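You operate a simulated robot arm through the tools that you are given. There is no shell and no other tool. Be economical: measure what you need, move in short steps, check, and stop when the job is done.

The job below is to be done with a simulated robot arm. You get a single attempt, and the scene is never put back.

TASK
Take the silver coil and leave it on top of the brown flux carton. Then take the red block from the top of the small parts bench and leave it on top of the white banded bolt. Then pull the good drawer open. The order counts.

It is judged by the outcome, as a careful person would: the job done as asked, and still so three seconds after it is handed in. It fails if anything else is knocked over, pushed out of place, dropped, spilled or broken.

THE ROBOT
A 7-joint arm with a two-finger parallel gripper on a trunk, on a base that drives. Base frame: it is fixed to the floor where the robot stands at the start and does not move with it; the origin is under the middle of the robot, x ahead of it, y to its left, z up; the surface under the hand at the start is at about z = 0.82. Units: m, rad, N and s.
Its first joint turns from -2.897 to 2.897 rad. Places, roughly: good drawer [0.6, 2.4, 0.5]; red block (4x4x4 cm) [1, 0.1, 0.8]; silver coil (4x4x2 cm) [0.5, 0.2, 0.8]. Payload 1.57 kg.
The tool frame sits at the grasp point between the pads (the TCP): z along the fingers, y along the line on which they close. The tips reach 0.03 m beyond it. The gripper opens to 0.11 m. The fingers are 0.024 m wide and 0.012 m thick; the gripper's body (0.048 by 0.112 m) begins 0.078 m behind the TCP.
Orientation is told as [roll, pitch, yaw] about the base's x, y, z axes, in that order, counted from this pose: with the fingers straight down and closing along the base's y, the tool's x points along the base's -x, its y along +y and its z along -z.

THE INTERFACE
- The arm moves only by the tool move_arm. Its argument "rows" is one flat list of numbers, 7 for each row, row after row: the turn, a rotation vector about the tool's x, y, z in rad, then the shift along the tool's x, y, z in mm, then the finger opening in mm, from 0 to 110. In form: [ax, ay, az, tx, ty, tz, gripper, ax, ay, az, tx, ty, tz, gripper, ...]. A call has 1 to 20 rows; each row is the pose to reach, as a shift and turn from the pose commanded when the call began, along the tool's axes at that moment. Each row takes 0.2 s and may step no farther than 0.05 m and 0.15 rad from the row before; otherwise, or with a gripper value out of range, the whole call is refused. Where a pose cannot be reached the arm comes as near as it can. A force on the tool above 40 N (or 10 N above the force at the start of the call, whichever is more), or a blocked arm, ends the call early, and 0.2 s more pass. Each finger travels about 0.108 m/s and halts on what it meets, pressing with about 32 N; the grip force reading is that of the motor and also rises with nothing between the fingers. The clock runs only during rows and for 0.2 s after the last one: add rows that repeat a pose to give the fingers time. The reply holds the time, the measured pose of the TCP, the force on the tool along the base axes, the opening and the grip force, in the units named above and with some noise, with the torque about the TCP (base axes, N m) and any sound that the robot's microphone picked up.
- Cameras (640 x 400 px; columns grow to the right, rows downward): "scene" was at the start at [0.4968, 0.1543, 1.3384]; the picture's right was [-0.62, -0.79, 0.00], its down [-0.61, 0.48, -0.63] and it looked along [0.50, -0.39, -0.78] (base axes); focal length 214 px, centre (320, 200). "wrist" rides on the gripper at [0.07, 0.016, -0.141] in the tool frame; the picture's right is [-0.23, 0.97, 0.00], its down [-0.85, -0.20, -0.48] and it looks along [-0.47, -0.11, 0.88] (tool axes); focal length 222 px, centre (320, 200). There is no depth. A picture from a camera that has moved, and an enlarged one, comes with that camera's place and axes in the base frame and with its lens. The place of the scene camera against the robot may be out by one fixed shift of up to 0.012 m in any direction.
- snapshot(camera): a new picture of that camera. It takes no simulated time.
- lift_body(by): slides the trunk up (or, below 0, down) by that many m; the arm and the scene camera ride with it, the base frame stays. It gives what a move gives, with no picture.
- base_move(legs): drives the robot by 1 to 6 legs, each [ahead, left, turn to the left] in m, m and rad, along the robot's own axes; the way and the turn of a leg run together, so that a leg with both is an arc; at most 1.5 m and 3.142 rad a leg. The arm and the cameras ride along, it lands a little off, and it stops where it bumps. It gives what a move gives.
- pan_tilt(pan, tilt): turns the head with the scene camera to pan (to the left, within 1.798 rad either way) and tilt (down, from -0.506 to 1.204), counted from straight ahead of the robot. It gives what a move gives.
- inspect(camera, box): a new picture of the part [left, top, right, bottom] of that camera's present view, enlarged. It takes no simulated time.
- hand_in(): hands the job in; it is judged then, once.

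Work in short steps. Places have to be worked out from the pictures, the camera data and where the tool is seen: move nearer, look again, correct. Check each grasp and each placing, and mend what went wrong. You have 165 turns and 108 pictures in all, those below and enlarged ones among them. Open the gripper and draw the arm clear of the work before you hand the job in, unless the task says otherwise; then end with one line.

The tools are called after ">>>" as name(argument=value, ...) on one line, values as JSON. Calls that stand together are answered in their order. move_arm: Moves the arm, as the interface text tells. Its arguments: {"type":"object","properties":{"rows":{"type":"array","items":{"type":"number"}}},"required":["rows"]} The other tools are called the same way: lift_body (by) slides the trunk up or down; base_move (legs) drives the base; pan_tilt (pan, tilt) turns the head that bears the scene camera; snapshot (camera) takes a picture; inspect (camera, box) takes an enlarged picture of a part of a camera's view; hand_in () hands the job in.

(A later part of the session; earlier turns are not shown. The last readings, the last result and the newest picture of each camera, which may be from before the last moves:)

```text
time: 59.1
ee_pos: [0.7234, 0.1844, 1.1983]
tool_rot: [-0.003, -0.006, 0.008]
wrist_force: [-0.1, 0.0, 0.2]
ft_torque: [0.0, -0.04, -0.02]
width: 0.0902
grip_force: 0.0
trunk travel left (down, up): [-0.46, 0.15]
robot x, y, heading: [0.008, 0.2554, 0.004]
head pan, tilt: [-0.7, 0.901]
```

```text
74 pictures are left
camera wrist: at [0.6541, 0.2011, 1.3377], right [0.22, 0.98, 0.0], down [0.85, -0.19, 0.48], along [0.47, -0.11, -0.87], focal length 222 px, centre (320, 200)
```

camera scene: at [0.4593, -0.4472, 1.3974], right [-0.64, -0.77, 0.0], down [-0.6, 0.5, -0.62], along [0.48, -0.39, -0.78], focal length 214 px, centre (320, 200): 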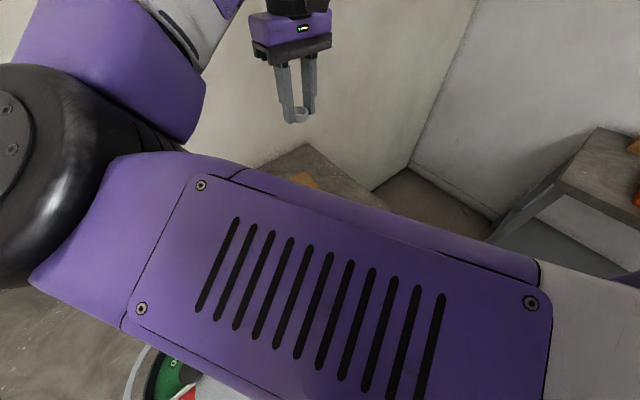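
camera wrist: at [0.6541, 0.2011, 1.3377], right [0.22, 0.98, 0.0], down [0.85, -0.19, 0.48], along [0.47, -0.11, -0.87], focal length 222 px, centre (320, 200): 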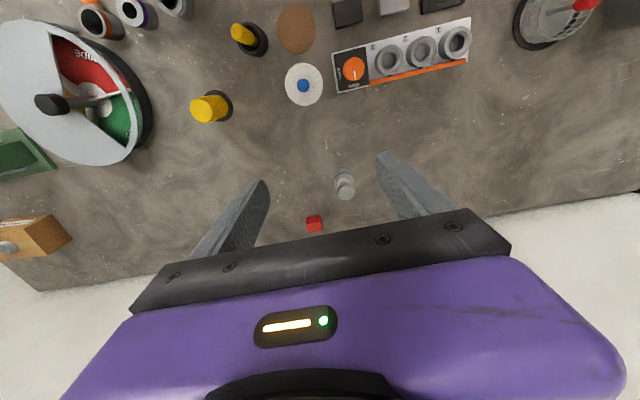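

>>> inspect(camera="wrist", box=[270, 140, 400, 240])

>>> pan_tilt(pan=0.1, tilt=0.6)

>>> snapshot(camera="scene")

```text
4.00 times, centred on (335, 190) of wrist
camera zoom: at [0.6541, 0.2011, 1.3377], right [0.22, 0.98, 0.0], down [0.85, -0.19, 0.48], along [0.47, -0.11, -0.87], focal length 888 px, centre (260, 240)
```

zoom: 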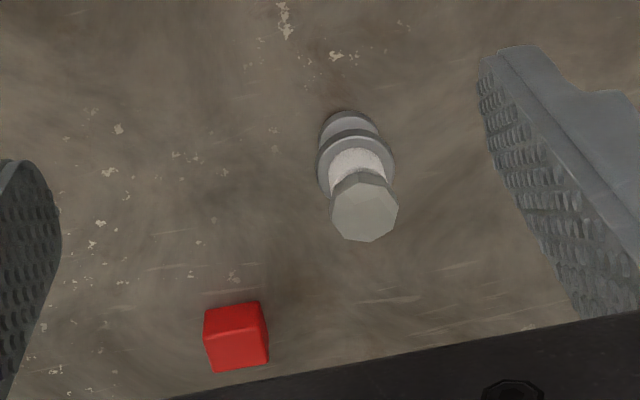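

```text
time: 60.2
ee_pos: [0.7252, 0.1856, 1.1974]
tool_rot: [-0.004, -0.006, 0.009]
wrist_force: [-0.1, 0.3, -0.1]
ft_torque: [0.01, 0.02, 0.02]
width: 0.0899
grip_force: 0.0
trunk travel left (down, up): [-0.46, 0.15]
robot x, y, heading: [0.0128, 0.2567, 0.008]
head pan, tilt: [0.099, 0.6]
```

```text
72 pictures are left
camera scene: at [0.5326, 0.4695, 1.4222], right [0.1, -0.99, 0.0], down [-0.56, -0.06, -0.82], along [0.82, 0.09, -0.57], focal length 214 px, centre (320, 200)
```

scene: 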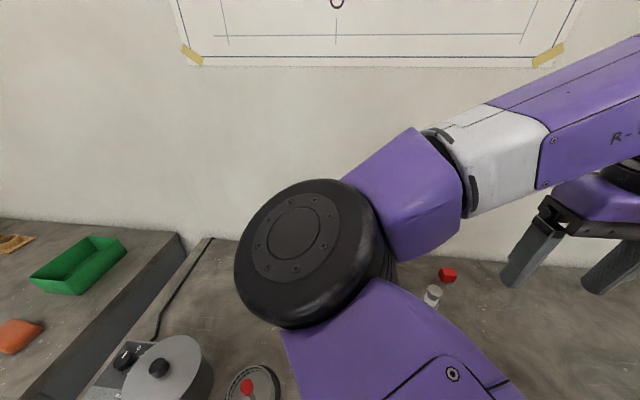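

The block is at about [0.99, 0.107] and the bolt at [0.876, 0.207], head top at z≈0.92. The block is just beyond reach, so I edge 0.06 m ahead.

>>> base_move(legs=[[0.06, 0, 0]])

>>> move_arm(rows=[0, 0, 0, -40, -15, 20, 90, 0, 0, 0, -80, -35, 40, 90, 0, 0, 0, -120, -55, 60, 90, 0, 0, 0, -150, -75, 80, 90, 0, 0, 0, -150, -75, 80, 90])

>>> inspect(camera="wrist", box=[240, 80, 440, 240])

```text
time: 61.1
ee_pos: [0.7491, 0.1828, 1.198]
tool_rot: [-0.004, -0.006, 0.0]
wrist_force: [-0.2, 0.0, -0.1]
ft_torque: [0.03, -0.03, 0.0]
width: 0.0899
grip_force: 0.1
trunk travel left (down, up): [-0.46, 0.15]
robot x, y, heading: [0.0391, 0.2558, -0.002]
head pan, tilt: [0.099, 0.6]
stopped in leg 1: the robot was blocked; the commanded pose is now the measured one
```

```text
time: 62.3
ee_pos: [0.902, 0.1089, 1.1174]
tool_rot: [-0.003, -0.005, 0.0]
wrist_force: [-1.2, -0.3, 0.2]
ft_torque: [0.01, 0.02, 0.02]
width: 0.09
grip_force: 0.1
trunk travel left (down, up): [-0.46, 0.15]
robot x, y, heading: [0.0348, 0.2587, 0.003]
head pan, tilt: [0.099, 0.6]
```

```text
2.50 times, centred on (340, 160) of wrist
camera zoom: at [0.8324, 0.1262, 1.2571], right [0.22, 0.97, 0.0], down [0.85, -0.2, 0.48], along [0.47, -0.11, -0.88], focal length 555 px, centre (270, 300)
```

zoom: 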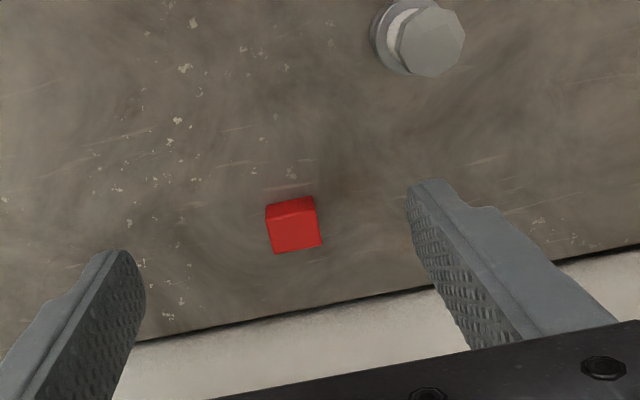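

The base touched the table at x≈0.04, so this is as near as it gets; the block at [0.992, 0.109] is 0.966 m away, still in reach. I move above it at z≈0.93.

>>> move_arm(rows=[0, 0, 0, -30, 0, 35, 80, 0, 0, 0, -60, 0, 70, 80, 0, 0, 0, -90, 0, 105, 80, 0, 0, 0, -90, 0, 145, 80, 0, 0, 0, -90, 0, 187, 80, 0, 0, 0, -90, 0, 187, 80])

>>> inspect(camera="wrist", box=[200, 60, 440, 260])

```text
time: 63.7
ee_pos: [0.9931, 0.1091, 0.9326]
tool_rot: [-0.005, -0.004, 0.003]
wrist_force: [-0.2, -1.0, -0.1]
ft_torque: [0.01, -0.01, -0.01]
width: 0.0797
grip_force: 0.0
trunk travel left (down, up): [-0.46, 0.15]
robot x, y, heading: [0.0328, 0.261, -0.003]
head pan, tilt: [0.099, 0.6]
```

```text
2.00 times, centred on (320, 160) of wrist
camera zoom: at [0.9231, 0.1257, 1.0726], right [0.22, 0.97, 0.0], down [0.85, -0.2, 0.48], along [0.47, -0.11, -0.88], focal length 444 px, centre (320, 280)
```

zoom: 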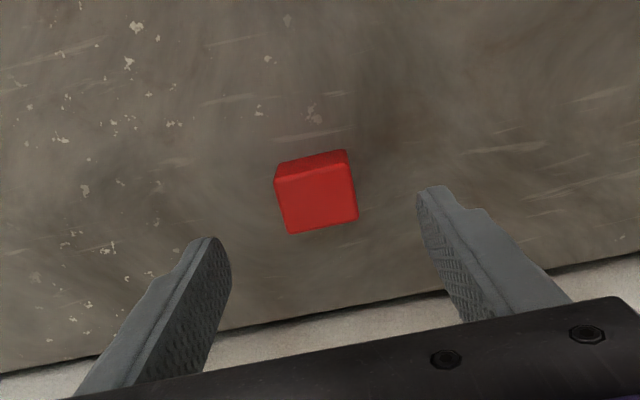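

Aligned within 2 mm. I lower to TCP z≈0.857 and close.

>>> move_arm(rows=[0, 0, 0.03, 0, -2, 30, 80, 0, 0, 0.03, 0, -2, 60, 75, 0, 0, 0.03, 0, -2, 75, 70, 0, 0, 0.03, 0, -2, 75, 70, 0, 0, 0.03, 0, -2, 75, 50, 0, 0, 0.03, 0, -2, 75, 35, 0, 0, 0.03, 0, -2, 75, 20, 0, 0, 0.03, 0, -2, 75, 20])

>>> inspect(camera="wrist", box=[200, 60, 440, 260])

```text
time: 65.5
ee_pos: [0.9915, 0.1046, 0.8571]
tool_rot: [-0.003, -0.006, -0.029]
wrist_force: [0.2, 0.1, 1.0]
ft_torque: [0.0, -0.01, 0.01]
width: 0.0391
grip_force: 31.6
trunk travel left (down, up): [-0.46, 0.15]
robot x, y, heading: [0.034, 0.2586, -0.002]
head pan, tilt: [0.099, 0.6]
```

```text
2.00 times, centred on (320, 160) of wrist
camera zoom: at [0.9223, 0.1232, 0.9968], right [0.25, 0.97, 0.0], down [0.85, -0.22, 0.48], along [0.47, -0.12, -0.88], focal length 444 px, centre (320, 280)
```

zoom: 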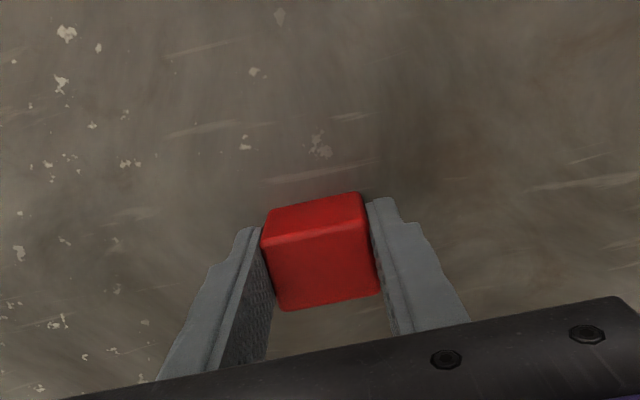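

Block gripped at 39 mm and well centred. I lift it straight to z≈1.05, then draw back to view the bolt.

>>> move_arm(rows=[0, 0, 0, 0, 0, -10, 20, 0, 0, 0, 0, 0, -35, 20, 0, 0, 0, 0, 0, -70, 20, 0, 0, 0, 0, 0, -110, 20, 0, 0, 0, 0, 0, -150, 20, 0, 0, 0, 0, 0, -193, 20, 0, 0, 0, 40, 15, -193, 20, 0, 0, 0, 80, 35, -193, 20, 0, 0, 0, 120, 60, -193, 20, 0, 0, 0, 160, 80, -193, 20, 0, 0, 0, 190, 100, -193, 20, 0, 0, 0, 190, 100, -193, 20])

>>> snapshot(camera="wrist")

>>> inspect(camera="wrist", box=[240, 80, 440, 240])

```text
time: 68.1
ee_pos: [0.8055, 0.2113, 1.0484]
tool_rot: [-0.003, -0.005, -0.028]
wrist_force: [0.4, -0.1, -1.2]
ft_torque: [-0.01, -0.01, 0.02]
width: 0.0392
grip_force: 31.6
trunk travel left (down, up): [-0.46, 0.15]
robot x, y, heading: [0.0348, 0.2569, -0.001]
head pan, tilt: [0.099, 0.6]
```

```text
68 pictures are left
camera wrist: at [0.7356, 0.2295, 1.1889], right [0.25, 0.97, 0.0], down [0.85, -0.22, 0.48], along [0.47, -0.12, -0.88], focal length 222 px, centre (320, 200)
```

wrist: 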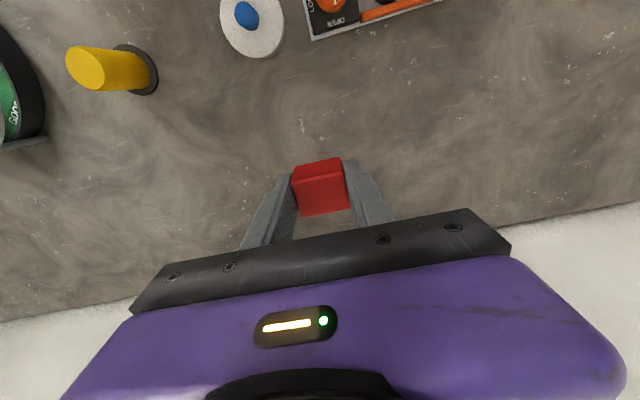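

```text
2.50 times, centred on (340, 160) of wrist
camera zoom: at [0.7356, 0.2295, 1.1889], right [0.25, 0.97, 0.0], down [0.85, -0.22, 0.48], along [0.47, -0.12, -0.88], focal length 555 px, centre (270, 300)
```

zoom: 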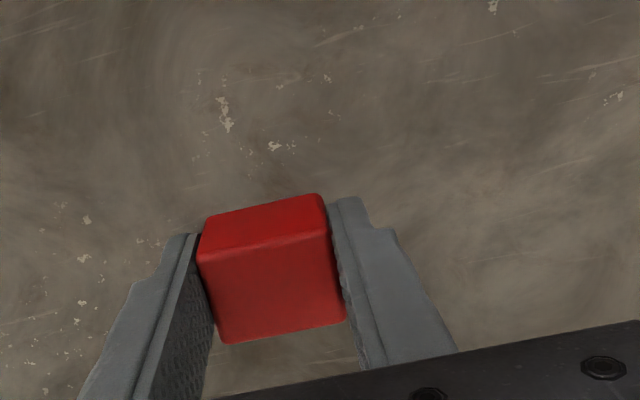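

The block hides the bolt from here. Earlier two views intersect at head top [0.8745, 0.207, 0.922]; I step sideways for a third check.

>>> move_arm(rows=[0, 0, 0, 0, -40, 0, 20, 0, 0, 0, 0, -80, 0, 20, 0, 0, 0, 0, -110, 0, 20, 0, 0, 0, 0, -110, 0, 20])

>>> inspect(camera="wrist", box=[280, 80, 480, 240])

>>> snapshot(camera="scene")

```text
time: 69.1
ee_pos: [0.8015, 0.102, 1.0499]
tool_rot: [-0.005, -0.004, -0.027]
wrist_force: [0.3, 0.2, -0.3]
ft_torque: [-0.02, -0.01, 0.0]
width: 0.039
grip_force: 31.7
trunk travel left (down, up): [-0.46, 0.15]
robot x, y, heading: [0.0371, 0.2618, -0.002]
head pan, tilt: [0.099, 0.6]
```

```text
2.50 times, centred on (380, 160) of wrist
camera zoom: at [0.7325, 0.1205, 1.1895], right [0.25, 0.97, 0.0], down [0.85, -0.22, 0.48], along [0.47, -0.12, -0.88], focal length 555 px, centre (170, 300)
```

zoom: 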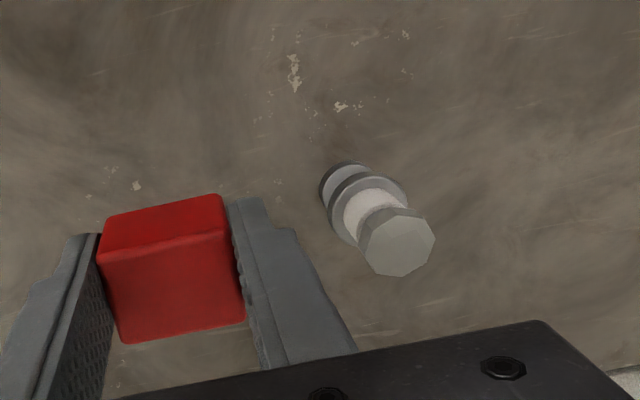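

```text
65 pictures are left
camera scene: at [0.56, 0.4688, 1.4223], right [0.1, -1.0, 0.0], down [-0.56, -0.06, -0.83], along [0.82, 0.08, -0.56], focal length 214 px, centre (320, 200)
```

scene: 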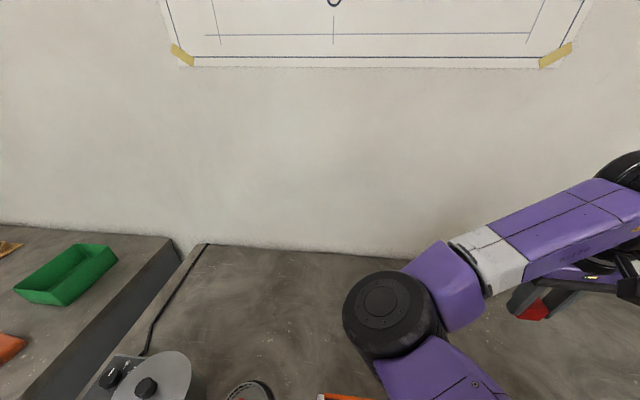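

Third view gives [0.874, 0.209], consistent. I move over the bolt at z 1.05, then lower to 0.975 (block bottom ≈1.5 cm above the head).

>>> move_arm(rows=[0, 0, 0, -24, 36, 0, 20, 0, 0, 0, -46, 72, 0, 20, 0, 0, 0, -68.6, 107, 0, 20, 0, 0, 0, -68.6, 107, 0, 20, 0, 0, 0, -68.6, 107, 25, 20, 0, 0, 0, -68.6, 107, 50, 20, 0, 0, 0, -68.6, 107, 75, 20, 0, 0, 0, -68.6, 107, 75, 20])

>>> snapshot(camera="wrist")

>>> snapshot(camera="scene")

```text
time: 70.9
ee_pos: [0.8727, 0.2056, 0.9731]
tool_rot: [-0.003, -0.003, -0.025]
wrist_force: [0.6, -0.2, -1.3]
ft_torque: [0.0, 0.0, 0.0]
width: 0.0393
grip_force: 31.7
trunk travel left (down, up): [-0.46, 0.15]
robot x, y, heading: [0.0347, 0.2591, -0.004]
head pan, tilt: [0.099, 0.6]
```

```text
64 pictures are left
camera wrist: at [0.8033, 0.2238, 1.1125], right [0.25, 0.97, 0.0], down [0.85, -0.22, 0.48], along [0.47, -0.12, -0.88], focal length 222 px, centre (320, 200)
```

wrist: 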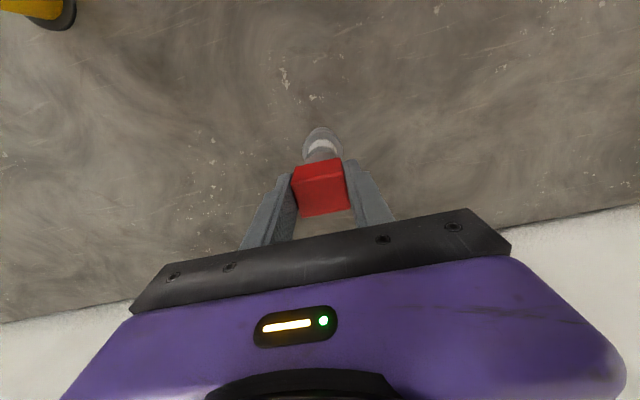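

```text
63 pictures are left
camera scene: at [0.56, 0.4688, 1.4223], right [0.1, -1.0, 0.0], down [-0.56, -0.06, -0.83], along [0.82, 0.08, -0.56], focal length 214 px, centre (320, 200)
```

scene: 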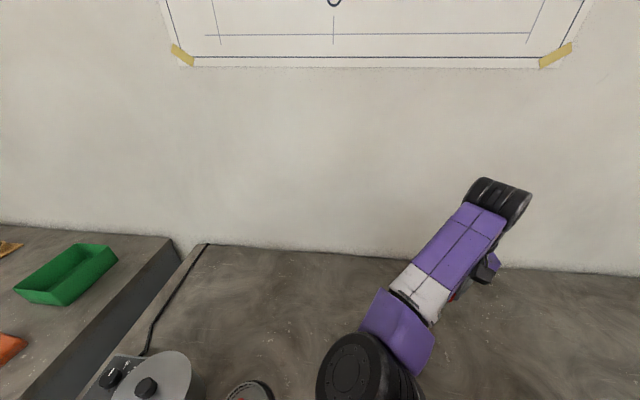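

The bolt shows centred behind the block. I shift 2 mm to +y and lower in 2 mm steps to about z 0.960.

>>> move_arm(rows=[0, 0, 0, 0, 2, 3, 20, 0, 0, 0, 0, 2, 6, 20, 0, 0, 0, 0, 2, 8, 20, 0, 0, 0, 0, 2, 10, 20, 0, 0, 0, 0, 2, 12, 20, 0, 0, 0, 0, 2, 12, 20])

>>> inspect(camera="wrist", box=[250, 100, 390, 220])

```text
time: 72.3
ee_pos: [0.8735, 0.208, 0.9619]
tool_rot: [-0.003, -0.005, -0.027]
wrist_force: [0.1, -0.6, -0.2]
ft_torque: [0.01, -0.01, 0.0]
width: 0.0392
grip_force: 32.2
trunk travel left (down, up): [-0.46, 0.15]
robot x, y, heading: [0.0366, 0.2604, -0.004]
head pan, tilt: [0.099, 0.6]
```

```text
3.33 times, centred on (320, 160) of wrist
camera zoom: at [0.8043, 0.2263, 1.1019], right [0.25, 0.97, 0.0], down [0.85, -0.22, 0.48], along [0.47, -0.12, -0.88], focal length 740 px, centre (320, 333)
```

zoom: 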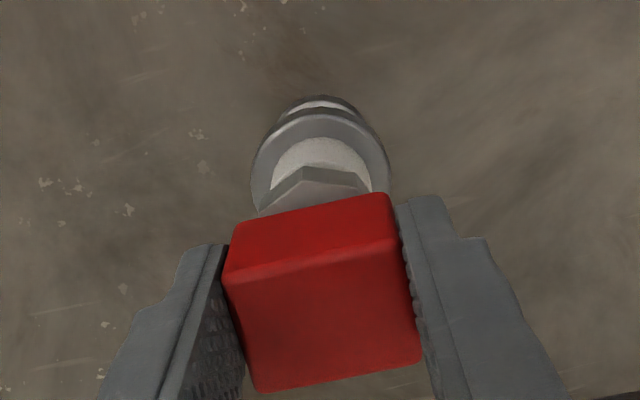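

The head peeks out ~7 mm in front of the block: the block sits ~6 mm further in +x in the grip than assumed. I shift the block 6.5 mm back toward −x (still hovering) and recheck.

>>> move_arm(rows=[0, 0, 0, 0, 0, -4, 20, 0, 0, 0, 6.5, 1, -4, 20, 0, 0, 0, 6.5, 1, -1, 20, 0, 0, 0, 6.5, 1, -1, 20])

>>> inspect(camera="wrist", box=[250, 100, 390, 220])

```text
time: 73.3
ee_pos: [0.8667, 0.2091, 0.9618]
tool_rot: [-0.006, -0.006, -0.029]
wrist_force: [0.1, 0.4, -1.2]
ft_torque: [-0.03, 0.01, 0.04]
width: 0.0394
grip_force: 32.2
trunk travel left (down, up): [-0.46, 0.15]
robot x, y, heading: [0.0372, 0.2595, -0.007]
head pan, tilt: [0.099, 0.6]
```

```text
3.33 times, centred on (320, 160) of wrist
camera zoom: at [0.7978, 0.2272, 1.1026], right [0.25, 0.97, 0.0], down [0.85, -0.22, 0.48], along [0.47, -0.12, -0.88], focal length 740 px, centre (320, 333)
```

zoom: 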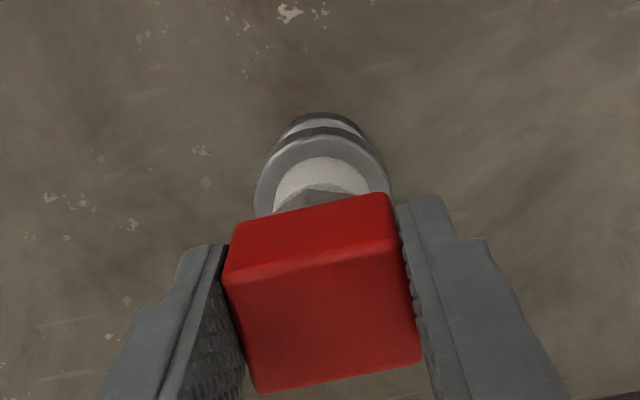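

Now centred in x; I shift 2 mm more in +y and lower in 1 mm steps until a light contact.

>>> move_arm(rows=[0, 0, 0, 0, 2, 0, 20, 0, 0, 0, 0, 2, 1, 20, 0, 0, 0, 0, 2, 2, 20, 0, 0, 0, 0, 2, 3, 20, 0, 0, 0, 0, 2, 3, 20])

```text
time: 74.5
ee_pos: [0.8674, 0.2106, 0.9591]
tool_rot: [-0.003, -0.005, -0.028]
wrist_force: [-0.5, 0.2, -1.1]
ft_torque: [0.01, 0.03, -0.01]
width: 0.039
grip_force: 31.9
trunk travel left (down, up): [-0.46, 0.15]
robot x, y, heading: [0.0346, 0.2622, -0.005]
head pan, tilt: [0.099, 0.6]
```

No contact yet; I go on another 3 mm.

>>> move_arm(rows=[0, 0, 0, 0, 0, 1, 20, 0, 0, 0, 0, 0, 2, 20, 0, 0, 0, 0, 0, 3, 20, 0, 0, 0, 0, 0, 3, 20])

>>> inspect(camera="wrist", box=[250, 100, 390, 220])

```text
time: 75.5
ee_pos: [0.8669, 0.2093, 0.9585]
tool_rot: [-0.003, -0.008, -0.028]
wrist_force: [0.5, -1.1, 17.7]
ft_torque: [-0.21, 0.03, 0.02]
width: 0.0392
grip_force: 31.7
trunk travel left (down, up): [-0.46, 0.15]
robot x, y, heading: [0.0375, 0.262, 0.001]
head pan, tilt: [0.099, 0.6]
```

```text
3.33 times, centred on (320, 160) of wrist
camera zoom: at [0.7973, 0.2297, 1.0976], right [0.25, 0.97, 0.0], down [0.85, -0.22, 0.49], along [0.47, -0.13, -0.87], focal length 740 px, centre (320, 333)
```

zoom: 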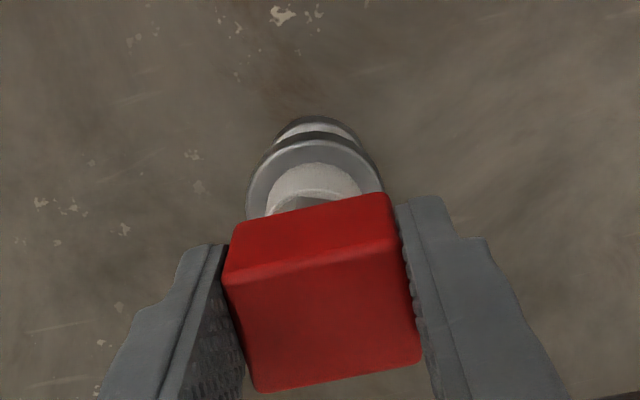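

Light contact reached (17.7 N, commanded ≈2 mm below actual). I ease up 2 mm to lower the force and check.

>>> move_arm(rows=[0, 0, 0, 0, 0, -1, 20, 0, 0, 0, 0, 0, -2, 20, 0, 0, 0, 0, 0, -2, 20])

```text
time: 76.3
ee_pos: [0.8659, 0.212, 0.9584]
tool_rot: [-0.003, -0.003, -0.027]
wrist_force: [0.7, -0.2, 4.9]
ft_torque: [0.11, -0.02, 0.02]
width: 0.0391
grip_force: 31.9
trunk travel left (down, up): [-0.46, 0.15]
robot x, y, heading: [0.0377, 0.2582, -0.002]
head pan, tilt: [0.099, 0.6]
```

About 5 N left: good. I open the fingers and rise straight up.

>>> move_arm(rows=[0, 0, 0, 0, 0, 0, 40, 0, 0, 0, 0, 0, 0, 44, 0, 0, 0, 0, 0, 0, 52, 0, 0, 0, 0, 0, 0, 62, 0, 0, 0, 0, 0, 0, 62, 0, 0, 0, 0, 0, -15, 62, 0, 0, 0, 0, 0, -40, 62, 0, 0, 0, 0, 0, -80, 62, 0, 0, 0, 0, 0, -120, 62, 0, 0, 0, 0, 0, -120, 62])

>>> inspect(camera="wrist", box=[240, 80, 400, 220])

```text
time: 78.5
ee_pos: [0.8658, 0.2126, 1.0787]
tool_rot: [-0.003, -0.005, -0.027]
wrist_force: [-0.2, -0.6, -0.2]
ft_torque: [0.02, 0.03, 0.02]
width: 0.0621
grip_force: 0.1
trunk travel left (down, up): [-0.46, 0.15]
robot x, y, heading: [0.0339, 0.2584, -0.008]
head pan, tilt: [0.099, 0.6]
```

```text
2.86 times, centred on (320, 150) of wrist
camera zoom: at [0.7966, 0.2304, 1.2187], right [0.25, 0.97, 0.0], down [0.85, -0.22, 0.48], along [0.47, -0.12, -0.88], focal length 635 px, centre (320, 343)
```

zoom: 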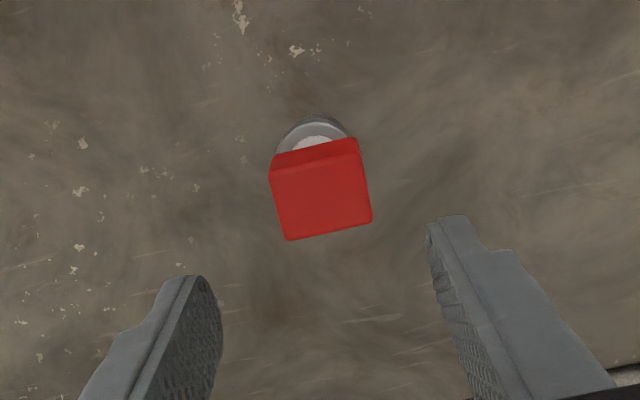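

The red block rests on the bolt. I retract the arm upward and back, then back off from the table and look left for the drawers.

>>> move_arm(rows=[0, 0, 0, 0, 0, -40, 62, 0, 0, 0, 0, 0, -80, 62, 0, 0, 0, 40, 0, -110, 62, 0, 0, 0, 80, -15, -120, 62, 0, 0, 0, 120, -30, -120, 62, 0, 0, 0, 160, -45, -120, 62, 0, 0, 0, 180, -60, -120, 40, 0, 0, 0, 180, -60, -120, 20])

>>> base_move(legs=[[-0.2, 0, 0]])

>>> pan_tilt(pan=1.3, tilt=0.5)

>>> snapshot(camera="scene")

>>> snapshot(camera="wrist")

```text
time: 80.3
ee_pos: [0.6826, 0.1545, 1.1984]
tool_rot: [-0.003, -0.004, -0.026]
wrist_force: [0.3, -1.1, -0.5]
ft_torque: [0.0, 0.01, -0.01]
width: 0.02
grip_force: 0.1
trunk travel left (down, up): [-0.46, 0.15]
robot x, y, heading: [0.0357, 0.2577, 0.004]
head pan, tilt: [0.099, 0.6]
```

```text
time: 81.9
ee_pos: [0.4849, 0.154, 1.1991]
tool_rot: [-0.003, -0.005, -0.03]
wrist_force: [-0.8, 0.1, -0.2]
ft_torque: [0.01, -0.01, 0.01]
width: 0.02
grip_force: 0.1
trunk travel left (down, up): [-0.46, 0.15]
robot x, y, heading: [-0.1607, 0.2637, -0.006]
head pan, tilt: [0.099, 0.6]
```

```text
time: 83.3
ee_pos: [0.4847, 0.1548, 1.1979]
tool_rot: [-0.004, -0.004, -0.031]
wrist_force: [0.0, -0.5, -0.8]
ft_torque: [0.01, 0.0, 0.03]
width: 0.0199
grip_force: 0.0
trunk travel left (down, up): [-0.46, 0.15]
robot x, y, heading: [-0.1669, 0.2612, -0.005]
head pan, tilt: [1.3, 0.499]
```

```text
58 pictures are left
camera scene: at [0.2982, 0.5471, 1.4313], right [0.96, -0.27, 0.0], down [-0.13, -0.46, -0.88], along [0.24, 0.85, -0.48], focal length 214 px, centre (320, 200)
```

scene: 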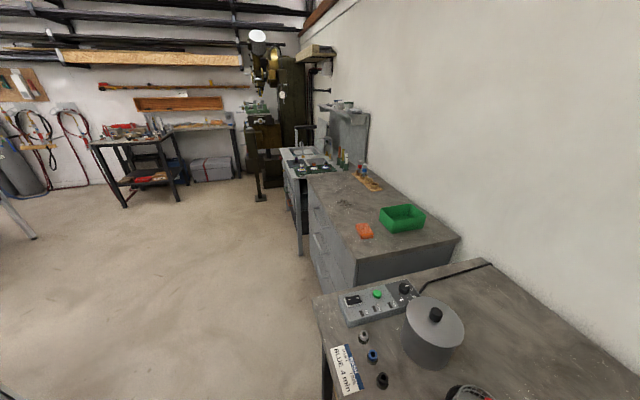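

```text
57 pictures are left
camera wrist: at [0.4153, 0.1732, 1.3381], right [0.26, 0.97, 0.0], down [0.85, -0.22, 0.48], along [0.47, -0.13, -0.88], focal length 222 px, centre (320, 200)
```

wrist: 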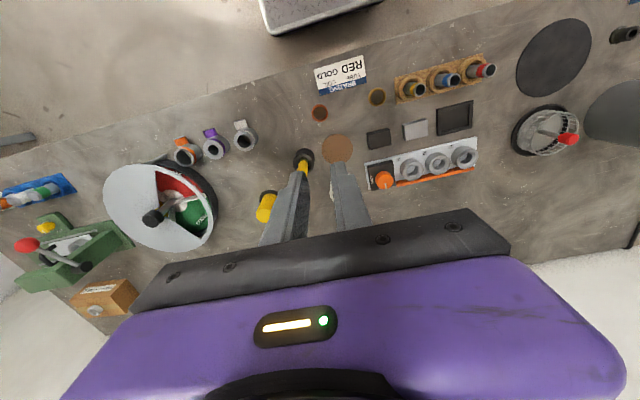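

The drawer cabinet stands beyond the left end of the table, with fronts facing −x. I drive 1.3 m left to view its fronts.

>>> base_move(legs=[[-0.05, 0, 0], [0, 1.3, 0]])

>>> pan_tilt(pan=0.9, tilt=0.8)

>>> snapshot(camera="scene")

```text
time: 90.2
ee_pos: [0.4194, 1.4497, 1.198]
tool_rot: [-0.004, -0.007, 0.003]
wrist_force: [0.5, 0.1, 0.7]
ft_torque: [0.01, 0.0, 0.0]
width: 0.0201
grip_force: 0.1
trunk travel left (down, up): [-0.46, 0.15]
robot x, y, heading: [-0.2312, 1.5325, 0.029]
head pan, tilt: [1.3, 0.499]
```

```text
time: 91.1
ee_pos: [0.4201, 1.4504, 1.1979]
tool_rot: [-0.006, -0.005, 0.003]
wrist_force: [-0.6, 1.3, 0.3]
ft_torque: [-0.01, 0.01, -0.01]
width: 0.0203
grip_force: 0.1
trunk travel left (down, up): [-0.46, 0.15]
robot x, y, heading: [-0.2324, 1.5328, 0.031]
head pan, tilt: [0.901, 0.799]
```

```text
56 pictures are left
camera scene: at [0.2485, 1.8124, 1.4054], right [0.8, -0.6, 0.0], down [-0.43, -0.57, -0.7], along [0.42, 0.56, -0.72], focal length 214 px, centre (320, 200)
```

scene: 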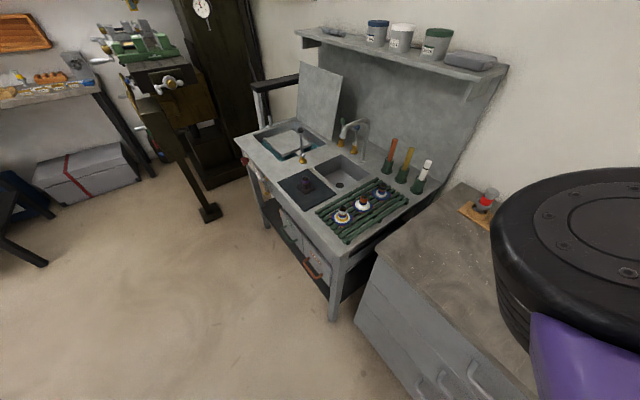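

By projection, [0.6, 2.4, 0.5] falls near the sink stand's front with the brownish handle. I zoom in there and on the grey cabinet.

>>> inspect(camera="scene", box=[230, 150, 430, 330])

>>> inspect(camera="scene", box=[330, 240, 530, 400])

```text
2.22 times, centred on (330, 240) of scene
camera zoom: at [0.2485, 1.8124, 1.4054], right [0.8, -0.6, 0.0], down [-0.43, -0.57, -0.7], along [0.42, 0.56, -0.72], focal length 477 px, centre (298, 111)
```

zoom: 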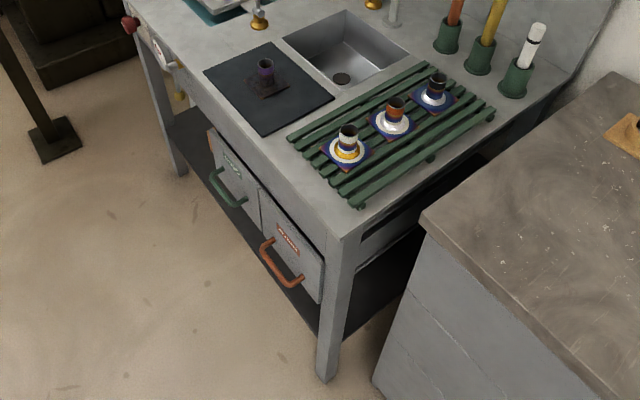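

```text
2.50 times, centred on (430, 320) of scene
camera zoom: at [0.2485, 1.8124, 1.4054], right [0.8, -0.6, 0.0], down [-0.43, -0.57, -0.7], along [0.42, 0.56, -0.72], focal length 536 px, centre (45, -100)
```

zoom: 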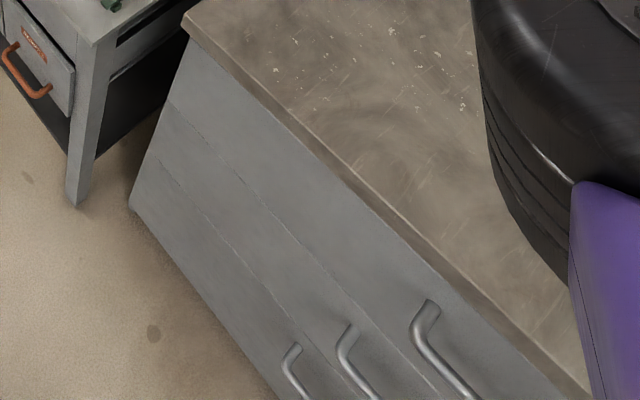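

There are two drawers with labels (green and orange handles). I zoom on the labels.

>>> inspect(camera="scene", box=[310, 210, 380, 290])

>>> inspect(camera="scene", box=[280, 195, 350, 265])

```text
5.00 times, centred on (345, 250) of scene
camera zoom: at [0.2485, 1.8124, 1.4054], right [0.8, -0.6, 0.0], down [-0.43, -0.57, -0.7], along [0.42, 0.56, -0.72], focal length 1072 px, centre (195, -50)
```

zoom: 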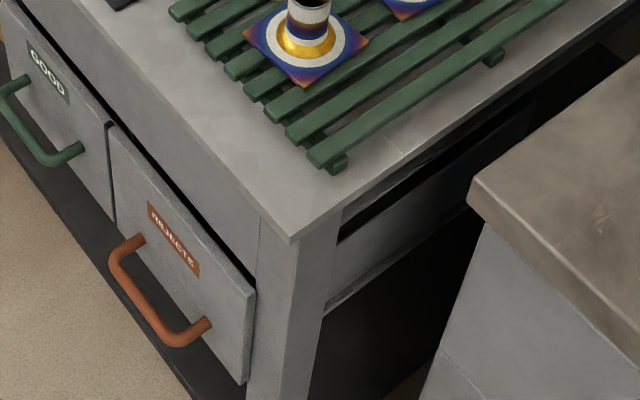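

```text
5.71 times, centred on (315, 230) of scene
camera zoom: at [0.2485, 1.8124, 1.4054], right [0.8, -0.6, 0.0], down [-0.43, -0.57, -0.7], along [0.42, 0.56, -0.72], focal length 1226 px, centre (349, 29)
```

zoom: 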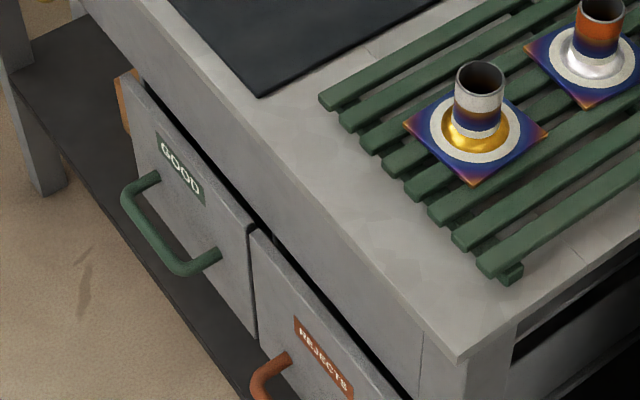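

The GOOD drawer is the one with the green handle, around [0.48, 2.4, 0.5]. I check the free floor to the left and behind before driving there.

>>> pan_tilt(pan=1.79, tilt=0.5)

>>> snapshot(camera="scene")

```text
time: 92.3
ee_pos: [0.4217, 1.4491, 1.198]
tool_rot: [-0.002, -0.006, 0.001]
wrist_force: [-0.1, -0.1, -1.0]
ft_torque: [0.01, 0.0, -0.01]
width: 0.0199
grip_force: 0.1
trunk travel left (down, up): [-0.46, 0.15]
robot x, y, heading: [-0.2287, 1.5363, 0.027]
head pan, tilt: [1.791, 0.499]
```

```text
51 pictures are left
camera scene: at [0.178, 1.8359, 1.4313], right [0.97, 0.25, 0.0], down [0.12, -0.46, -0.88], along [-0.22, 0.85, -0.48], focal length 214 px, centre (320, 200)
```

scene: 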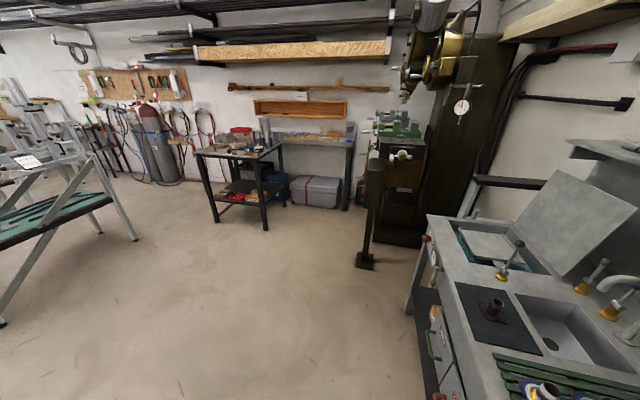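

There is ample room behind at y≈2.4 (table legs beyond x≈−2). I zoom on the green handle for triangulation.

>>> inspect(camera="scene", box=[400, 290, 500, 400])

```text
3.64 times, centred on (450, 345) of scene
camera zoom: at [0.178, 1.8359, 1.4313], right [0.97, 0.25, 0.0], down [0.12, -0.46, -0.88], along [-0.22, 0.85, -0.48], focal length 780 px, centre (-153, -327)
```

zoom: 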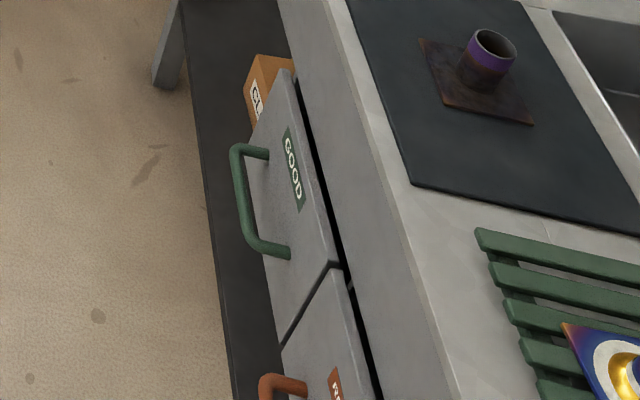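

Triangulated: green bar at x≈0.512, y 2.42–2.53, z≈0.416; drawer face at x≈0.555, bench top at z≈0.67. I drive so the handle is ahead of the arm, then lower the trunk.

>>> base_move(legs=[[-0.16, 0, -0.027], [0, 1.0, 0]])

>>> pan_tilt(pan=-0.1, tilt=0.9)

>>> snapshot(camera="scene")

>>> snapshot(camera="wrist")

```text
time: 98.5
ee_pos: [0.2593, 2.4252, 1.1986]
tool_rot: [-0.004, -0.005, -0.026]
wrist_force: [-0.1, 0.2, 0.0]
ft_torque: [-0.02, 0.0, 0.0]
width: 0.0202
grip_force: 0.1
trunk travel left (down, up): [-0.46, 0.15]
robot x, y, heading: [-0.3889, 2.5284, -0.002]
head pan, tilt: [1.791, 0.499]
```

```text
time: 100.3
ee_pos: [0.2594, 2.4247, 1.1986]
tool_rot: [-0.002, -0.004, -0.028]
wrist_force: [-0.1, 0.5, 0.0]
ft_torque: [0.01, -0.03, 0.0]
width: 0.0202
grip_force: 0.0
trunk travel left (down, up): [-0.46, 0.15]
robot x, y, heading: [-0.3906, 2.5268, 0.001]
head pan, tilt: [-0.099, 0.901]
```

```text
49 pictures are left
camera scene: at [0.1222, 2.7217, 1.3975], right [-0.1, -1.0, 0.0], down [-0.78, 0.08, -0.62], along [0.62, -0.06, -0.78], focal length 214 px, centre (320, 200)
```

scene: 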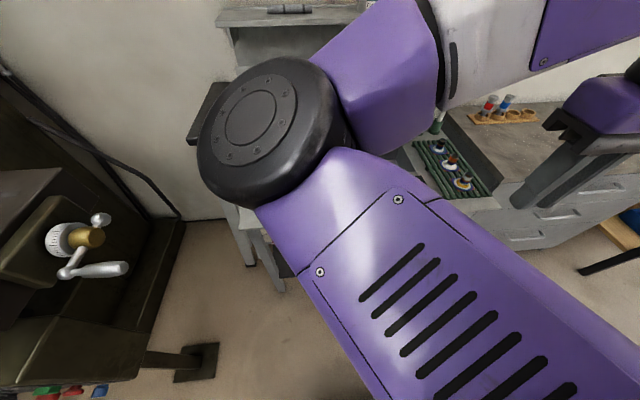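

```text
48 pictures are left
camera wrist: at [0.1896, 2.4433, 1.3381], right [0.25, 0.97, 0.0], down [0.85, -0.22, 0.48], along [0.47, -0.12, -0.88], focal length 222 px, centre (320, 200)
```

wrist: 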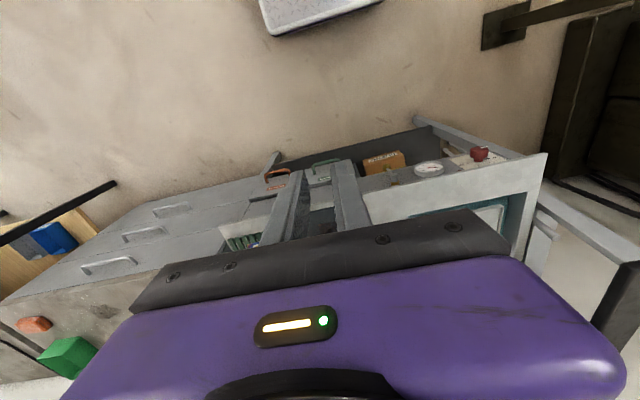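

The path is clear. I first turn the hand a quarter turn (closing line fore–aft) at this height.

>>> move_arm(rows=[0, 0, -0.14, 0, 0, 0, 50, 0, 0, -0.28, 0, 0, 0, 50, 0, 0, -0.42, 0, 0, 0, 50, 0, 0, -0.56, 0, 0, 0, 50, 0, 0, -0.7, 0, 0, 0, 50, 0, 0, -0.84, 0, 0, 0, 50, 0, 0, -0.98, 0, 0, 0, 50, 0, 0, -1.12, 0, 0, 0, 50, 0, 0, -1.26, 0, 0, 0, 50, 0, 0, -1.4, 0, 0, 0, 50, 0, 0, -1.5, 0, 0, 0, 50, 0, 0, -1.5, 0, 0, 0, 50])

```text
time: 103.0
ee_pos: [0.2559, 2.4173, 1.1939]
tool_rot: [0.008, 0.015, 1.46]
wrist_force: [0.3, 0.5, 1.0]
ft_torque: [0.03, -0.01, -0.01]
width: 0.0499
grip_force: 0.0
trunk travel left (down, up): [-0.46, 0.15]
robot x, y, heading: [-0.3887, 2.5257, 0.003]
head pan, tilt: [-0.099, 0.901]
```

Now pitch the fingers forward (about 70°) while reaching ahead 0.2 m, still high.

>>> move_arm(rows=[0.13, 0, 0, 0, -22, 0, 50, 0.26, 0, 0, 0, -44, 0, 50, 0.39, 0, 0, 0, -66, 0, 50, 0.52, 0, 0, 0, -88, 0, 50, 0.65, 0, 0, 0, -110, 0, 50, 0.78, 0, 0, 0, -132, 0, 50, 0.91, 0, 0, 0, -154, 0, 50, 1.04, 0, 0, 0, -176, 0, 50, 1.17, 0, 0, 0, -200, 0, 50, 1.25, 0, 0, 0, -200, 0, 50, 1.25, 0, 0, 0, -200, 0, 50])

>>> snapshot(camera="wrist")

```text
time: 103.7
ee_pos: [0.2811, 2.35, 1.1561]
tool_rot: [-0.202, 0.237, 1.369]
wrist_force: [-0.1, -0.2, -0.4]
ft_torque: [0.0, -0.01, 0.0]
width: 0.05
grip_force: 0.1
trunk travel left (down, up): [-0.46, 0.15]
robot x, y, heading: [-0.388, 2.5279, -0.003]
head pan, tilt: [-0.099, 0.901]
stopped in row 3: the arm was blocked; the commanded pose is now the measured one
```

```text
47 pictures are left
camera wrist: at [0.2307, 2.3237, 1.3035], right [-0.9, 0.36, -0.24], down [0.29, 0.91, 0.29], along [0.33, 0.19, -0.92], focal length 222 px, centre (320, 200)
```

wrist: 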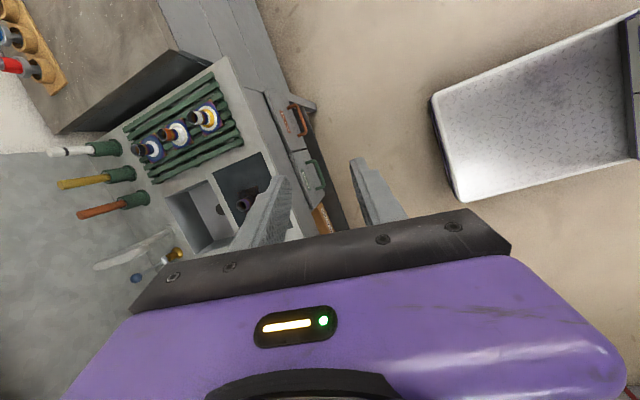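

The forward pitch got blocked in this wrist configuration. A simpler way: keep the hand nearly vertical, unturned, and hook the fingers behind the bar. First I level the hand again.

>>> move_arm(rows=[-0.065, -0.078, 0, 0, 0, 0, 50, -0.13, -0.156, 0, 0, 0, 0, 50, -0.195, -0.2345, 0, 0, 0, 0, 50, -0.195, -0.2345, 0, 0, 0, 0, 50])

```text
time: 104.7
ee_pos: [0.2823, 2.3504, 1.1591]
tool_rot: [-0.01, -0.005, 1.395]
wrist_force: [0.6, -0.1, 0.4]
ft_torque: [0.04, -0.02, -0.01]
width: 0.05
grip_force: 0.1
trunk travel left (down, up): [-0.46, 0.15]
robot x, y, heading: [-0.3898, 2.5264, 0.004]
head pan, tilt: [-0.099, 0.901]
```

Level again; now I turn the yaw back to zero and shift back to y≈2.43.

>>> move_arm(rows=[0, 0, 0.14, -8, 1.4, 0, 40, 0, 0, 0.28, -16, 2.8, 0, 30, 0, 0, 0.42, -24, 4.2, 0, 30, 0, 0, 0.56, -32, 5.6, 0, 30, 0, 0, 0.7, -40, 7, 0, 30, 0, 0, 0.84, -48, 8.4, 0, 30, 0, 0, 0.98, -56, 9.8, 0, 30, 0, 0, 1.12, -64, 11.2, 0, 30, 0, 0, 1.26, -72, 12.6, 0, 30, 0, 0, 1.395, -79, 14, 0, 30, 0, 0, 1.395, -79, 14, 0, 30])

>>> lift_body(by=-0.25)

>>> snapshot(camera="wrist")

```text
time: 107.1
ee_pos: [0.2811, 2.4311, 1.1579]
tool_rot: [0.002, -0.009, 0.0]
wrist_force: [-0.3, -0.5, 0.3]
ft_torque: [0.03, -0.01, 0.04]
width: 0.0301
grip_force: 0.1
trunk travel left (down, up): [-0.46, 0.15]
robot x, y, heading: [-0.3916, 2.528, -0.0]
head pan, tilt: [-0.099, 0.901]
```

```text
time: 109.7
ee_pos: [0.282, 2.4307, 0.9082]
tool_rot: [0.002, -0.007, -0.001]
wrist_force: [0.5, -0.1, -0.1]
ft_torque: [0.02, 0.02, 0.0]
width: 0.0298
grip_force: 0.2
trunk travel left (down, up): [-0.21, 0.4]
robot x, y, heading: [-0.3877, 2.5277, -0.003]
head pan, tilt: [-0.099, 0.901]
```

```text
46 pictures are left
camera wrist: at [0.2108, 2.4468, 1.0484], right [0.23, 0.97, 0.0], down [0.85, -0.2, 0.49], along [0.47, -0.11, -0.87], focal length 222 px, centre (320, 200)
```

wrist: 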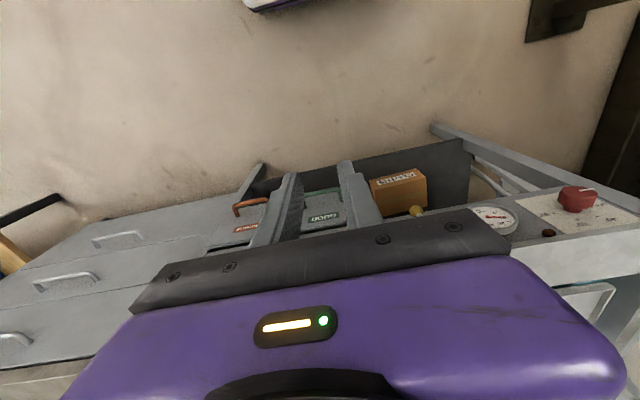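

>>> inspect(camera="wrist", box=[220, 140, 440, 270])

```text
2.91 times, centred on (330, 205) of wrist
camera zoom: at [0.2108, 2.4468, 1.0484], right [0.23, 0.97, 0.0], down [0.85, -0.2, 0.49], along [0.47, -0.11, -0.87], focal length 646 px, centre (291, 186)
```

zoom: 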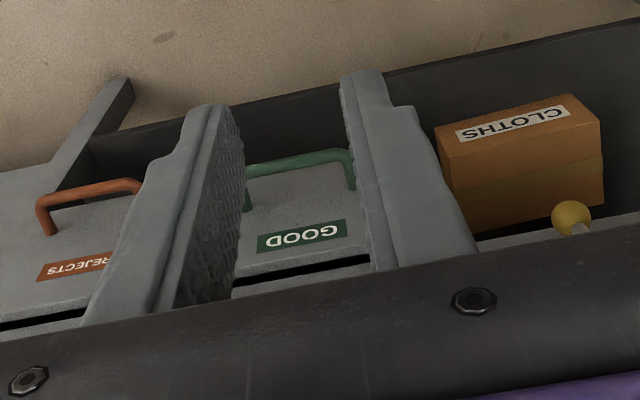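

The earlier two-view estimate was poorly conditioned; combining wrist and scene rays puts the bar nearer x≈0.47, y 2.34–2.44, z≈0.535. I lower the trunk another 0.15 for a second wrist view.

>>> lift_body(by=-0.15)

>>> inspect(camera="wrist", box=[220, 140, 440, 270])

```text
time: 111.5
ee_pos: [0.2817, 2.4303, 0.7588]
tool_rot: [0.001, -0.009, 0.001]
wrist_force: [0.5, -0.4, 0.1]
ft_torque: [0.0, 0.0, 0.01]
width: 0.0298
grip_force: 0.1
trunk travel left (down, up): [-0.06, 0.55]
robot x, y, heading: [-0.3903, 2.532, -0.001]
head pan, tilt: [-0.099, 0.901]
```

```text
2.91 times, centred on (330, 205) of wrist
camera zoom: at [0.2108, 2.4468, 0.8984], right [0.23, 0.97, 0.0], down [0.85, -0.2, 0.49], along [0.47, -0.11, -0.87], focal length 646 px, centre (291, 186)
```

zoom: 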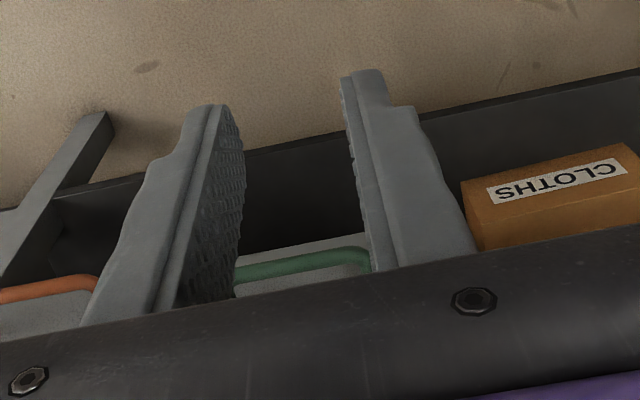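

Two wrist views agree: bar at x≈0.461, y 2.347–2.438, z≈0.543; face at x≈0.50. Gripping the bar (one finger behind it) is best, so I turn the hand the other way, −90°, which should be far from the joint limit.

>>> move_arm(rows=[0, 0, 0.14, 0, 0, 0, 50, 0, 0, 0.28, 0, 0, 0, 50, 0, 0, 0.42, 0, 0, 0, 50, 0, 0, 0.56, 0, 0, 0, 50, 0, 0, 0.7, 0, 0, 0, 50, 0, 0, 0.84, 0, 0, 0, 50, 0, 0, 0.98, 0, 0, 0, 50, 0, 0, 1.12, 0, 0, 0, 50, 0, 0, 1.26, 0, 0, 0, 50, 0, 0, 1.4, 0, 0, 0, 50, 0, 0, 1.54, 0, 0, 0, 50, 0, 0, 1.57, 0, 0, 0, 50])

>>> snapshot(camera="wrist")

```text
time: 114.1
ee_pos: [0.2814, 2.4312, 0.7586]
tool_rot: [0.01, 0.001, -1.573]
wrist_force: [0.9, 0.2, 0.2]
ft_torque: [-0.02, 0.04, -0.03]
width: 0.0501
grip_force: 0.1
trunk travel left (down, up): [-0.06, 0.55]
robot x, y, heading: [-0.3874, 2.5291, -0.005]
head pan, tilt: [-0.099, 0.901]
```

```text
43 pictures are left
camera wrist: at [0.2968, 2.5003, 0.8992], right [0.97, -0.23, 0.01], down [-0.21, -0.86, 0.47], along [-0.1, -0.46, -0.88], focal length 222 px, centre (320, 200)
```

wrist: 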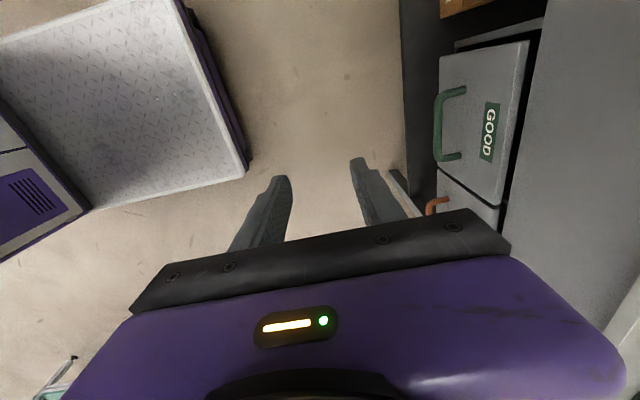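

That works well. Now I pitch the hand about 0.4 rad so the fingers lean forward, keeping the TCP where it is.

>>> move_arm(rows=[-0.1, 0, 0, 0, 0, 0, 40, -0.2, 0, 0, 0, 0, 0, 40, -0.3, 0, 0, 0, 0, 0, 40, -0.4, 0, 0, 0, 0, 0, 40, -0.4, 0, 0, 0, 0, 0, 40])

>>> snapshot(camera="wrist")

```text
time: 115.3
ee_pos: [0.2811, 2.4298, 0.759]
tool_rot: [0.409, 0.001, -1.573]
wrist_force: [-0.6, -0.3, 0.0]
ft_torque: [-0.02, 0.03, -0.01]
width: 0.0398
grip_force: 0.2
trunk travel left (down, up): [-0.06, 0.55]
robot x, y, heading: [-0.3887, 2.5264, 0.003]
head pan, tilt: [-0.099, 0.901]
```

```text
42 pictures are left
camera wrist: at [0.2405, 2.5004, 0.8937], right [0.89, -0.23, 0.39], down [-0.37, -0.86, 0.36], along [0.25, -0.46, -0.85], focal length 222 px, centre (320, 200)
```

wrist: 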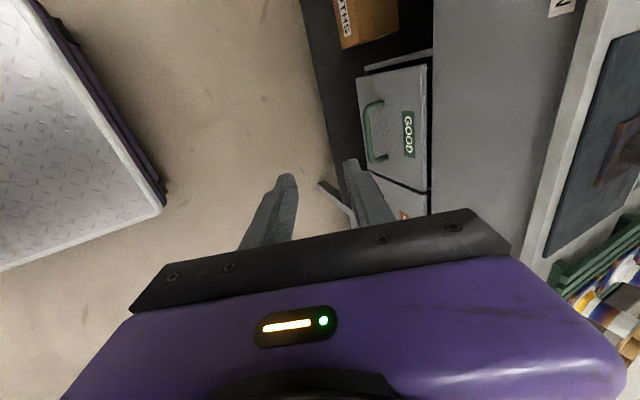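

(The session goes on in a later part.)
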